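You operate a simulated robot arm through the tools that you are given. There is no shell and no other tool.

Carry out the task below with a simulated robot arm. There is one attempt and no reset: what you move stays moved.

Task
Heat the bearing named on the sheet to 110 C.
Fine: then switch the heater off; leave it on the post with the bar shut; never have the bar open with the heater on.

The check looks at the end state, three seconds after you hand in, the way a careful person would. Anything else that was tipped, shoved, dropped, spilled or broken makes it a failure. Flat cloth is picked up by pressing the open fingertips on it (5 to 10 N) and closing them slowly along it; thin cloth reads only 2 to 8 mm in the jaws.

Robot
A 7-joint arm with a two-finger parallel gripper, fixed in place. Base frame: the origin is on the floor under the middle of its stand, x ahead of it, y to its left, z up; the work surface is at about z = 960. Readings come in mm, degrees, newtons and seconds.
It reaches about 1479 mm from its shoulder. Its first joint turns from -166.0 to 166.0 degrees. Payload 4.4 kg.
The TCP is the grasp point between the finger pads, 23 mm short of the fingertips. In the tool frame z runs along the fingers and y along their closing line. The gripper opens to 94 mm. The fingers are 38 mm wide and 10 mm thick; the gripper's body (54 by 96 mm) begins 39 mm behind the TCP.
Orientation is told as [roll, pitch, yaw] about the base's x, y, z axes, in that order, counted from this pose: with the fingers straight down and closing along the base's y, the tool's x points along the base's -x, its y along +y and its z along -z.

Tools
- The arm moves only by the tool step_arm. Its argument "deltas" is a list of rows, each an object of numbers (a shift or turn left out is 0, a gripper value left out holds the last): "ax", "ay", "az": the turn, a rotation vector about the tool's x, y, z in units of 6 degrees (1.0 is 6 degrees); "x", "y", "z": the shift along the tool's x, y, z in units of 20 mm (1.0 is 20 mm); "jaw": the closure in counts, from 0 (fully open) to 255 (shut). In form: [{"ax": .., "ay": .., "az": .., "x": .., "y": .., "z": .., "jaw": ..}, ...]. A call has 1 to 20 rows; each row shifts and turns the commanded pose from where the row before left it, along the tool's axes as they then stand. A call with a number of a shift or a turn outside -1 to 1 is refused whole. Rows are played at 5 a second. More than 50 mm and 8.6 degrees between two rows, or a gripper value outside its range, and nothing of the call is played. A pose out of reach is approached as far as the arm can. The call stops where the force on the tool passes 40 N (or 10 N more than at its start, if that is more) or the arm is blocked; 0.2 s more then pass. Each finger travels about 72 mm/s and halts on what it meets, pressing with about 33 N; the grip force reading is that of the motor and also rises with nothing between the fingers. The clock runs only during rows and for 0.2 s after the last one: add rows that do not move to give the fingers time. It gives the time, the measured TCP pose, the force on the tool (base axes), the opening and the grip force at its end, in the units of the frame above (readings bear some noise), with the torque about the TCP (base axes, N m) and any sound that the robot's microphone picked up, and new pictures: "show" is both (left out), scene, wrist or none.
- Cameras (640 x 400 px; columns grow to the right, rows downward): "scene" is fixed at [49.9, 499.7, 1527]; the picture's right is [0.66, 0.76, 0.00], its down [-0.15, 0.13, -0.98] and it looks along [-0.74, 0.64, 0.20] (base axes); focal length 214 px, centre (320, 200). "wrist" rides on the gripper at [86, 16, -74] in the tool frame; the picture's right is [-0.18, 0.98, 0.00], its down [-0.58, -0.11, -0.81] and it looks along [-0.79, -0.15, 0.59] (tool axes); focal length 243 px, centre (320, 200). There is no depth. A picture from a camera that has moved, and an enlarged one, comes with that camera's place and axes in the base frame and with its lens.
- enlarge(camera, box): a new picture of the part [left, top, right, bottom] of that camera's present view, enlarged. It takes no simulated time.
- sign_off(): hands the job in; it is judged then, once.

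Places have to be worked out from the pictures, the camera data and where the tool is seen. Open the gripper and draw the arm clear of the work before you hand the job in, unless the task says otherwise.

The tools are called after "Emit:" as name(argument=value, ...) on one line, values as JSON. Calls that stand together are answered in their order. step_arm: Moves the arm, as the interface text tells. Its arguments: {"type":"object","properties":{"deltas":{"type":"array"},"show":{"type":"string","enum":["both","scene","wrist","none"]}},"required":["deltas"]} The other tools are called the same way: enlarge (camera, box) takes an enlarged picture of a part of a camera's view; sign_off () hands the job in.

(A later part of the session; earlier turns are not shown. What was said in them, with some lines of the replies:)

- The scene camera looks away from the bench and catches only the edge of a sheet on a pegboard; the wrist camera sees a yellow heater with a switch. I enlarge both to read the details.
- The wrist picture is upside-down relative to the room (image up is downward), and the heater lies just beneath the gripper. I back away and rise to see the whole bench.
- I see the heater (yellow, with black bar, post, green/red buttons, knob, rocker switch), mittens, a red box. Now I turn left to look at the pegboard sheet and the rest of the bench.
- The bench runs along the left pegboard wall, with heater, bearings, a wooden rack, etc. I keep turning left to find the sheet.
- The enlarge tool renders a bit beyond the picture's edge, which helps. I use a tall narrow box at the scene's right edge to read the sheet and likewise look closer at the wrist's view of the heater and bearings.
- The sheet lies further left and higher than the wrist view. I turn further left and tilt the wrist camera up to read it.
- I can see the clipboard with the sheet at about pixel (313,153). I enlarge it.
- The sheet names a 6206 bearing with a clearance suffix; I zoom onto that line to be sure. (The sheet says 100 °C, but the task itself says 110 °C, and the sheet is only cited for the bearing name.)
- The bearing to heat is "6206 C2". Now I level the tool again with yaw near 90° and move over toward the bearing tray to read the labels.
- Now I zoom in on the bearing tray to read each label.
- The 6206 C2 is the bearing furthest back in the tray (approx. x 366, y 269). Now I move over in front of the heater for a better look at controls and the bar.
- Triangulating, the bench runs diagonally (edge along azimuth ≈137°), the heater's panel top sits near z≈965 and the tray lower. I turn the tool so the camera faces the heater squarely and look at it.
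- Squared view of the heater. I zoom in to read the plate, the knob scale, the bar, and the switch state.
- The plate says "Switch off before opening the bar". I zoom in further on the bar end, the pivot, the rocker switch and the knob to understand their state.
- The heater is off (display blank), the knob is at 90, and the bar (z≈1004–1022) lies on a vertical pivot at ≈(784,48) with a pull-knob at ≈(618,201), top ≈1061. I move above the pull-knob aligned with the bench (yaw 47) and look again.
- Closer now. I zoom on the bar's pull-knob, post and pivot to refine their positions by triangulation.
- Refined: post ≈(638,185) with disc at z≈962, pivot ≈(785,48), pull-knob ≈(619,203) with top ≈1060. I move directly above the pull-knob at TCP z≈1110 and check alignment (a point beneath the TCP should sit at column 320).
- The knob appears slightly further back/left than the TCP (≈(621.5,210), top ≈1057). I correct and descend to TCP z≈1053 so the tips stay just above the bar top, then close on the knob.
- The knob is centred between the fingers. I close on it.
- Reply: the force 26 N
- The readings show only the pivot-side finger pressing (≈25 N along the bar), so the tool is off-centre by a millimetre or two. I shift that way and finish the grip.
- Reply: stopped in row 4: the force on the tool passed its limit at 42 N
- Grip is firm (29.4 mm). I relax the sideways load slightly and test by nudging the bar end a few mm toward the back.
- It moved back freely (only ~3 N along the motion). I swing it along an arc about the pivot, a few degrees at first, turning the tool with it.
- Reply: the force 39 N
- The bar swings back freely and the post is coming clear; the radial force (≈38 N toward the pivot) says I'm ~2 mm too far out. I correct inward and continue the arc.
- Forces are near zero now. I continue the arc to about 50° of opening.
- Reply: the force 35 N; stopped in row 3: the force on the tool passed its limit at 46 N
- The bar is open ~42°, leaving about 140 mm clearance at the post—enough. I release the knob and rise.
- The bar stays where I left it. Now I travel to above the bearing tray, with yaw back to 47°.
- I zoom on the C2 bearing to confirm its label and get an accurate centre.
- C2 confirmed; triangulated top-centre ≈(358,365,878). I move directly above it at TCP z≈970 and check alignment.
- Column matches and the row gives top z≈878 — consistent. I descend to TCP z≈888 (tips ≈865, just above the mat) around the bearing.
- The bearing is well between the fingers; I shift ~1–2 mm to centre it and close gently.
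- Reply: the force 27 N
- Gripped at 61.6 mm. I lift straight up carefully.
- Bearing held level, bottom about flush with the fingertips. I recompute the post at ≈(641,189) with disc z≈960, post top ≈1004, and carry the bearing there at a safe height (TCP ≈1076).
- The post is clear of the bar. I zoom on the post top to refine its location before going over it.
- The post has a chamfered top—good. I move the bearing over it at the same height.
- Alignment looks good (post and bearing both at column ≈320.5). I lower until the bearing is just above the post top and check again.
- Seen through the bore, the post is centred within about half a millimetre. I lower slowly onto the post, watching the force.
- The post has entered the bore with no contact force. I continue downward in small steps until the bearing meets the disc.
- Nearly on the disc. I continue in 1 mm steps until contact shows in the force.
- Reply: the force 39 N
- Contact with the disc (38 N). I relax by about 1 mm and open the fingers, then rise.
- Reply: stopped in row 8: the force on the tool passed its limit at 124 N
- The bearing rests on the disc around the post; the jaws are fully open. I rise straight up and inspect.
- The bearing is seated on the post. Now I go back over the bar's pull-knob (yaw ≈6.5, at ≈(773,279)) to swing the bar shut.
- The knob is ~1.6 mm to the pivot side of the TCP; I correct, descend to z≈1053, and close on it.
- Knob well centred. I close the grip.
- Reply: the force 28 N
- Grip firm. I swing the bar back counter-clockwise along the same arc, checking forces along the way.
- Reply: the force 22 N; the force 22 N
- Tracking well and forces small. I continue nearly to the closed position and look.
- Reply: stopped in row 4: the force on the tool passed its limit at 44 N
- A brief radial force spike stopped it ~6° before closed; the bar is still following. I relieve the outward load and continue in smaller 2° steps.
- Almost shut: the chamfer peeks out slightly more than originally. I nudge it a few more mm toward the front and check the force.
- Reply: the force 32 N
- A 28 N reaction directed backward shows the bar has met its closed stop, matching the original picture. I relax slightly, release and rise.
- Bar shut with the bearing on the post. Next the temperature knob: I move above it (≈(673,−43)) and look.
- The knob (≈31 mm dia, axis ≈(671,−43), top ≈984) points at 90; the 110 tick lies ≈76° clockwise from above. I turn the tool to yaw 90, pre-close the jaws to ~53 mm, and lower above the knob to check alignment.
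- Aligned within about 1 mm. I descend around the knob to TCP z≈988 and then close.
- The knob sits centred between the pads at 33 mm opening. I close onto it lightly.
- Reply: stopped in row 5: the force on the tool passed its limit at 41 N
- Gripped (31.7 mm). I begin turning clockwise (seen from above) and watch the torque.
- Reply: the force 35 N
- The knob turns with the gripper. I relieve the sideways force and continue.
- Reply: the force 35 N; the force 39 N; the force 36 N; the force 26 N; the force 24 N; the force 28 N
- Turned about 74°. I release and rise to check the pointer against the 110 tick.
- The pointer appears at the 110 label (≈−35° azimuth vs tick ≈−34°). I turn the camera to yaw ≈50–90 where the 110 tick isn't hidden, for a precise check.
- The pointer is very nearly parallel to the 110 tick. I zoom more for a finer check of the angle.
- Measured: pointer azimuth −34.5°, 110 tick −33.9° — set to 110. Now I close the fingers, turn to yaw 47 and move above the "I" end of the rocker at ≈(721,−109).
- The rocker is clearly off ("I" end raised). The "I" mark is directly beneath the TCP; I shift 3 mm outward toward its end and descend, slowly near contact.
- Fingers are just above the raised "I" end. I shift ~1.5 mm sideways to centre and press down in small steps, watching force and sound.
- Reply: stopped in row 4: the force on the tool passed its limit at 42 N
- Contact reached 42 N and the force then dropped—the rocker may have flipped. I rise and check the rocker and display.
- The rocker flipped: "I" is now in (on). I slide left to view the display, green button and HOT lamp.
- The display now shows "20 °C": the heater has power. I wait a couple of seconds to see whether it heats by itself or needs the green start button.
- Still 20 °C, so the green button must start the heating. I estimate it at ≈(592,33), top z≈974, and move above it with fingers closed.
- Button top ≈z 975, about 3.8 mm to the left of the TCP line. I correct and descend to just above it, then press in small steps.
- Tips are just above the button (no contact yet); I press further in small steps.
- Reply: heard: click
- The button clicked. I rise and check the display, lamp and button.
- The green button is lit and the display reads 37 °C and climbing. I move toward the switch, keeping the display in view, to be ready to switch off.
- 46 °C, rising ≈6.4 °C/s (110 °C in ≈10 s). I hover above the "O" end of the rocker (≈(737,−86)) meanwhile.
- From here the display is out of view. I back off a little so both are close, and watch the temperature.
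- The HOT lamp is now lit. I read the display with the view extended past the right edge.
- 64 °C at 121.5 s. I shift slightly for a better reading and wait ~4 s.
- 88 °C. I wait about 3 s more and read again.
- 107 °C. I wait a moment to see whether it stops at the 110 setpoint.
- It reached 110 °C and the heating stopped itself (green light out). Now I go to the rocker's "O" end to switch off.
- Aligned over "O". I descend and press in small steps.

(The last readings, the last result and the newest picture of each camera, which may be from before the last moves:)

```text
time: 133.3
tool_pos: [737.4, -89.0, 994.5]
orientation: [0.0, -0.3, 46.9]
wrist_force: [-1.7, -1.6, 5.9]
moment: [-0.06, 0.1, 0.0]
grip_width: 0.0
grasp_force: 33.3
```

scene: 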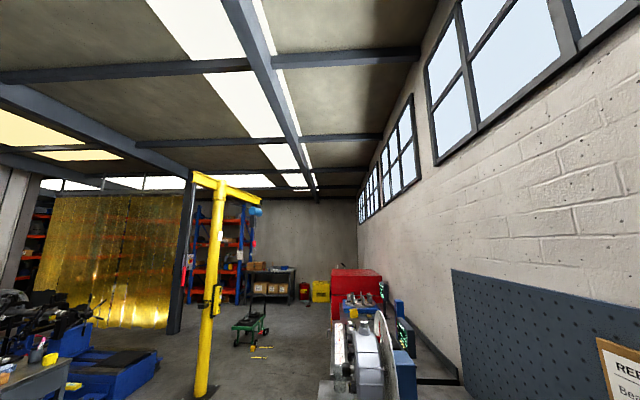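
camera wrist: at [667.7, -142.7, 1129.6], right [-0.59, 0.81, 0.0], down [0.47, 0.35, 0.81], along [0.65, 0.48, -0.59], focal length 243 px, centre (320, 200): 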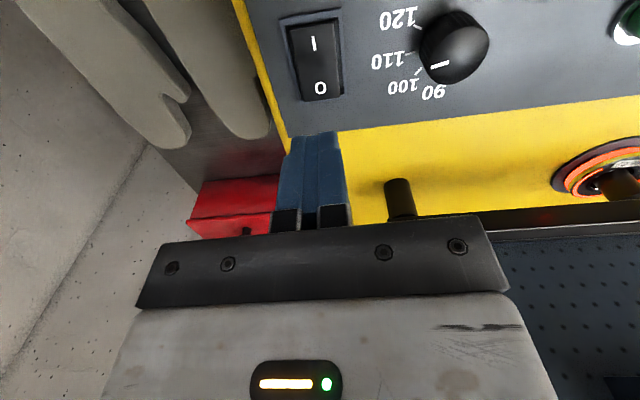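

Touching (≈6 N). I press a little more.

Emit:
step_arm(deltas=[{"z": 0.06}, {"z": 0.06}, {}], show="none")

```text
time: 134.1
tool_pos: [739.2, -88.3, 994.3]
orientation: [-0.3, -0.3, 47.0]
wrist_force: [-1.9, -1.3, 4.1]
moment: [-0.01, 0.09, 0.0]
grip_width: 0.0
grasp_force: 32.5
stopped in row 3: the force on the tool passed its limit at 42 N (the readings are from after the stop); the commanded pose is now the measured one
```

The force passed 42 N and dropped, as with the first flip. I rise and check the rocker and display.

Emit:
step_arm(deltas=[{"z": -0.5}, {"z": -1}, {"z": -1}, {"z": -1}, {}], show="wrist")

Emit:
enlarge(camera="wrist", box=[220, 0, 420, 125])

```text
time: 135.3
tool_pos: [737.8, -88.1, 1063.3]
orientation: [-0.3, -0.4, 46.9]
wrist_force: [0.2, 0.4, -0.1]
moment: [0.0, 0.01, -0.03]
grip_width: 0.2
grasp_force: 32.9
camera wrist: at [667.6, -141.8, 1137.7], right [-0.59, 0.81, 0.0], down [0.47, 0.35, 0.81], along [0.65, 0.48, -0.59], focal length 243 px, centre (320, 200)
```

wrist: 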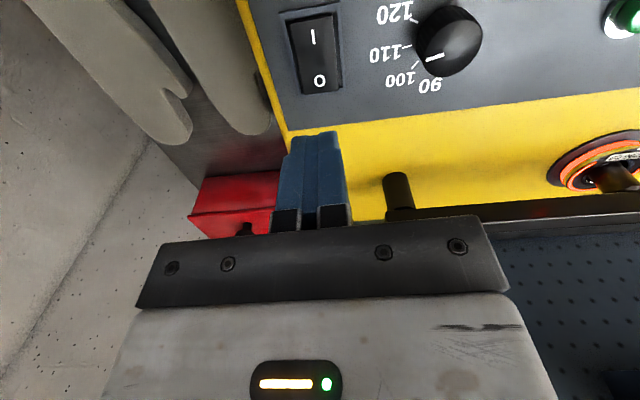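

```text
3.20 times, centred on (320, 62) of wrist
camera zoom: at [667.6, -141.8, 1137.7], right [-0.59, 0.81, 0.0], down [0.47, 0.35, 0.81], along [0.65, 0.48, -0.59], focal length 776 px, centre (320, 640)
```

zoom: 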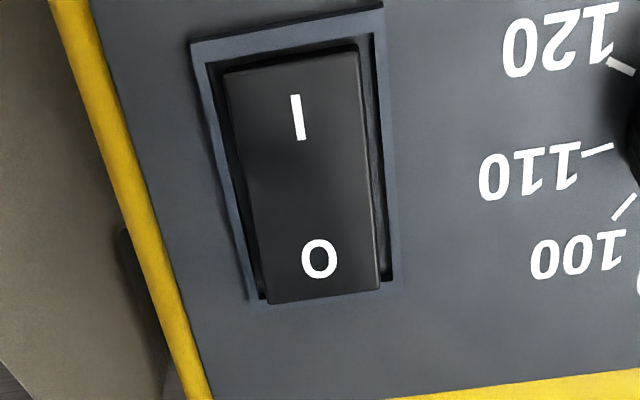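

The rocker still looks "on" (no raised "I" face). I press again, 3 mm further out toward the "O" end for more leverage.

Emit:
step_arm(deltas=[{"x": -0.17}, {"z": 0.8}, {"z": 0.8}, {"z": 0.8}, {"z": 0.6}, {"z": 0.2}, {}], show="none")

Emit:
step_arm(deltas=[{"z": 0.06}, {"z": 0.06}, {"z": 0.06}, {"z": 0.06}, {}], show="wrist")

Emit:
enlarge(camera="wrist", box=[220, 60, 420, 185])

```text
time: 136.9
tool_pos: [741.3, -85.8, 1000.7]
orientation: [-0.3, -0.3, 46.8]
wrist_force: [0.5, -0.2, 0.2]
moment: [-0.02, 0.02, -0.02]
grip_width: 0.0
grasp_force: 32.7
```

```text
time: 138.1
tool_pos: [740.3, -85.4, 994.1]
orientation: [-0.2, -0.3, 46.9]
wrist_force: [-0.8, 1.1, 1.9]
moment: [0.04, 0.07, -0.03]
grip_width: 0.3
grasp_force: 33.1
camera wrist: at [670.4, -139.2, 1068.0], right [-0.59, 0.81, 0.0], down [0.47, 0.35, 0.81], along [0.65, 0.48, -0.59], focal length 243 px, centre (320, 200)
```

wrist: 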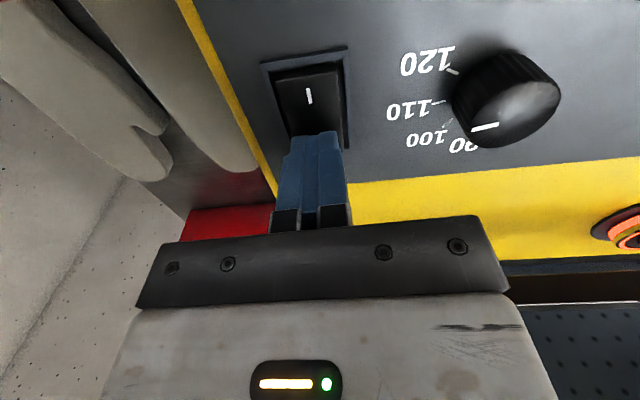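

```text
3.20 times, centred on (320, 122) of wrist
camera zoom: at [670.4, -139.2, 1068.0], right [-0.59, 0.81, 0.0], down [0.47, 0.35, 0.81], along [0.65, 0.48, -0.59], focal length 776 px, centre (320, 448)
```

zoom: 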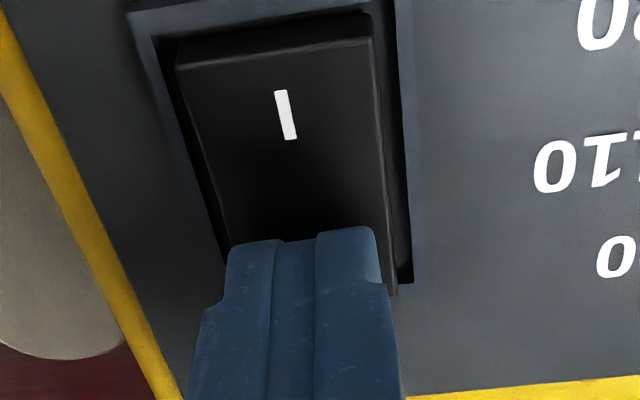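

The tool is in light contact and the "I" end begins to lift. I continue pressing in small steps.

Emit:
step_arm(deltas=[{"z": 0.06}, {"z": 0.06}, {}], show="none")

```text
time: 138.9
tool_pos: [741.2, -84.6, 995.0]
orientation: [-0.3, -0.4, 46.9]
wrist_force: [-12.2, 0.5, 38.1]
moment: [-0.47, 0.78, -0.21]
grip_width: 0.0
grasp_force: 32.9
```

Emit:
step_arm(deltas=[{"z": 0.03}, {}, {}], show="wrist")

Emit:
enlarge(camera="wrist", box=[220, 60, 420, 185])

```text
time: 139.3
tool_pos: [742.0, -87.0, 995.5]
orientation: [-0.4, -0.4, 47.0]
wrist_force: [-0.7, 0.0, 1.7]
moment: [-0.03, 0.05, -0.04]
grip_width: 0.1
grasp_force: 32.9
stopped in row 1: the force on the tool passed its limit at 53 N (the readings are from after the stop); the commanded pose is now the measured one
camera wrist: at [671.2, -139.1, 1068.0], right [-0.59, 0.81, 0.0], down [0.47, 0.35, 0.81], along [0.66, 0.48, -0.59], focal length 243 px, centre (320, 200)
```

wrist: 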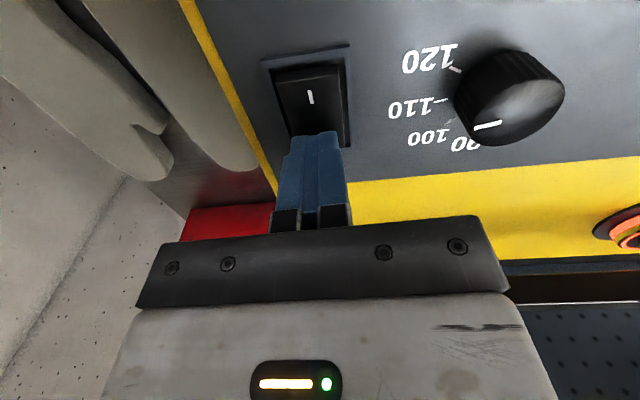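

```text
3.20 times, centred on (320, 122) of wrist
camera zoom: at [671.2, -139.1, 1068.0], right [-0.59, 0.81, 0.0], down [0.47, 0.35, 0.81], along [0.66, 0.48, -0.59], focal length 776 px, centre (320, 448)
```

zoom: 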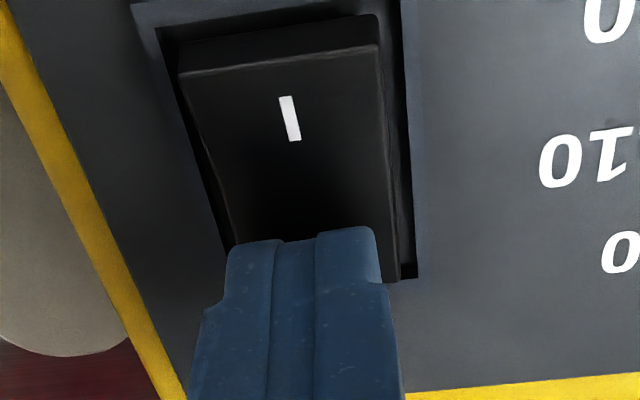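

The "I" end now looks raised. I rise and verify.

Emit:
step_arm(deltas=[{"z": -0.5}, {"z": -1}, {"z": -1}, {"z": -1}, {}], show="wrist")

Emit:
enlarge(camera="wrist", box=[220, 0, 420, 125])

```text
time: 140.5
tool_pos: [739.9, -84.3, 1064.6]
orientation: [-0.3, -0.3, 46.8]
wrist_force: [1.0, -0.2, -0.1]
moment: [0.0, 0.03, 0.0]
grip_width: 0.0
grasp_force: 33.3
camera wrist: at [669.7, -138.6, 1138.2], right [-0.59, 0.81, 0.0], down [0.47, 0.35, 0.81], along [0.65, 0.48, -0.59], focal length 243 px, centre (320, 200)
```

wrist: 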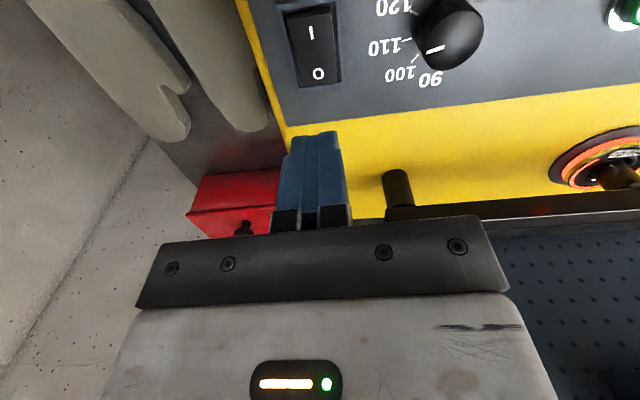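

```text
3.20 times, centred on (320, 62) of wrist
camera zoom: at [669.7, -138.6, 1138.2], right [-0.59, 0.81, 0.0], down [0.47, 0.35, 0.81], along [0.65, 0.48, -0.59], focal length 776 px, centre (320, 640)
```

zoom: 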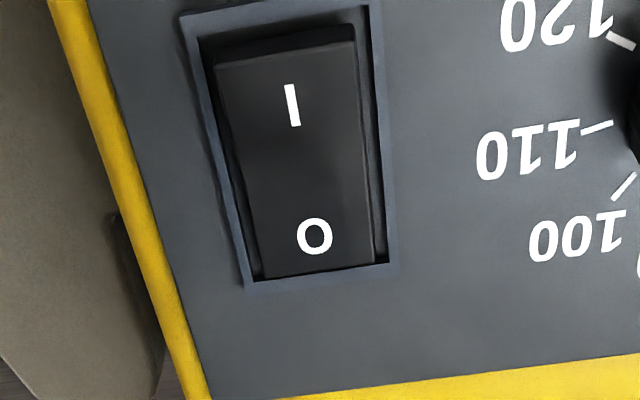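

The rocker is off now ("I" raised, "O" in). I retract back and up, opening the gripper, and verify display, bar and bearing.

Emit:
step_arm(deltas=[{"z": -1, "x": 0.5}, {"y": 1, "x": 1, "z": -1, "jaw": 0}, {"y": 1, "x": 1, "z": -1}, {"y": 1, "x": 1, "z": -1}, {"y": 1, "x": 1, "z": -1}, {"y": 1, "x": 1, "z": -1}, {"x": 1, "z": -1}, {}], show="wrist")

Emit:
enlarge(camera="wrist", box=[320, 20, 560, 170])

Emit:
enlarge(camera="wrist", box=[160, 40, 320, 140])

```text
time: 142.3
tool_pos: [579.8, -110.5, 1201.1]
orientation: [-0.3, -0.5, 46.9]
wrist_force: [-0.1, -0.1, -0.1]
moment: [-0.02, 0.01, 0.0]
grip_width: 94.0
grasp_force: 0.0
camera wrist: at [508.3, -164.7, 1274.4], right [-0.59, 0.81, 0.0], down [0.47, 0.35, 0.81], along [0.65, 0.48, -0.59], focal length 243 px, centre (320, 200)
```

wrist: 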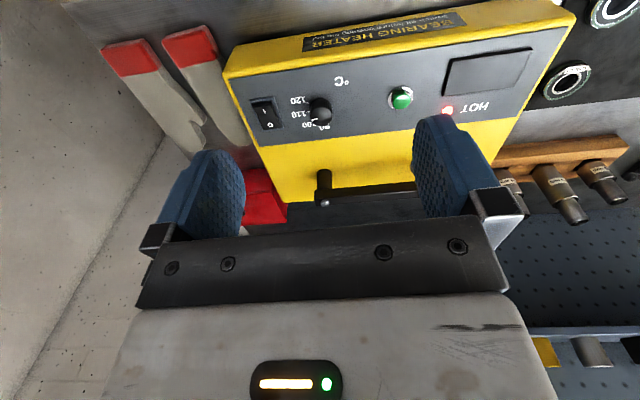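

```text
2.67 times, centred on (440, 95) of wrist
camera zoom: at [508.3, -164.7, 1274.4], right [-0.59, 0.81, 0.0], down [0.47, 0.35, 0.81], along [0.65, 0.48, -0.59], focal length 647 px, centre (0, 480)
```

zoom: 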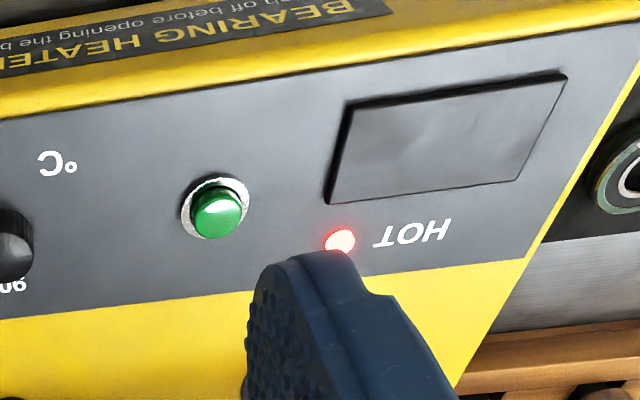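

```text
4.00 times, centred on (240, 90) of wrist
camera zoom: at [508.3, -164.7, 1274.4], right [-0.59, 0.81, 0.0], down [0.47, 0.35, 0.81], along [0.65, 0.48, -0.59], focal length 970 px, centre (640, 640)
```

zoom: 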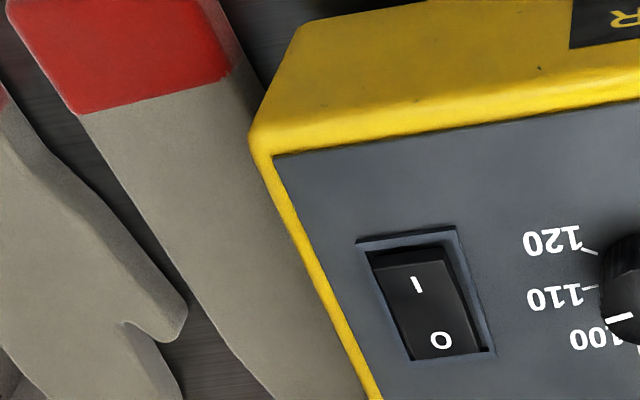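

Display blank, rocker off. One quick shift to confirm the bar is still shut over the bearing.

Emit:
step_arm(deltas=[{"y": 1, "z": -0.5}, {"y": 1, "z": -0.5}, {"y": 1}, {"y": 1}], show="wrist")

Emit:
enlarge(camera="wrist", box=[220, 60, 420, 185])

```text
time: 143.3
tool_pos: [517.6, -55.6, 1221.0]
orientation: [-0.3, -0.4, 46.9]
wrist_force: [0.0, -0.2, 0.1]
moment: [0.0, 0.0, -0.01]
grip_width: 94.2
grasp_force: 0.0
camera wrist: at [447.7, -110.1, 1295.5], right [-0.59, 0.81, 0.0], down [0.47, 0.35, 0.81], along [0.65, 0.48, -0.59], focal length 243 px, centre (320, 200)
```

wrist: 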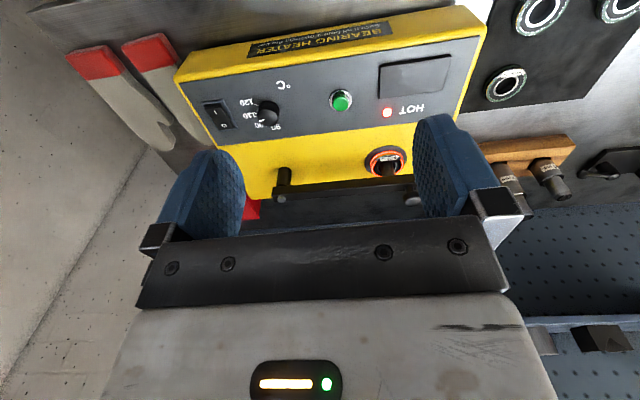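

```text
3.20 times, centred on (320, 122) of wrist
camera zoom: at [447.7, -110.1, 1295.5], right [-0.59, 0.81, 0.0], down [0.47, 0.35, 0.81], along [0.65, 0.48, -0.59], focal length 776 px, centre (320, 448)
```

zoom: 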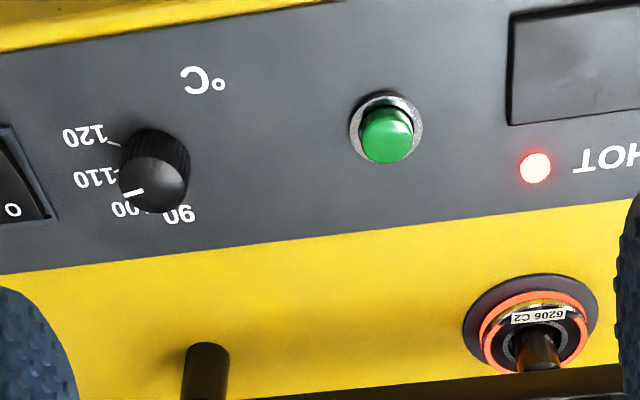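

The 6206 C2 sits heated on the post, the bar is shut, the heater is off, the other bearings are untouched and the arm is clear with the gripper open. I hand in the job.

Emit:
sign_off()

```text
The job is handed in.
```

The 6206 C2 bearing named on the sheet was heated until the heater's display read 110 °C. I then switched the heater off and handed the job in.

- **Bearing:** it is on the heater's post with the bar shut. It was still hot at my last look, with the HOT lamp lit.
- **Heater:** it cut out by itself at 110 °C with the knob set to 110. My first press on the switch didn't take. A second press put it in the off position, and the display went blank.
- **Bar:** it was open only while I put the bearing on, before the heater was switched on.
- **Temperature:** the sheet itself says "Heat to 100 °C". I followed your 110 °C and used the sheet only for the bearing name.
- **Force while placing the bearing:** the force reading jumped to 124 N for a moment as I opened the fingers after setting the bearing down. The bearing was seated properly afterwards and I saw no damage.

The arm is clear with the gripper open. I saw nothing else moved on the bench.
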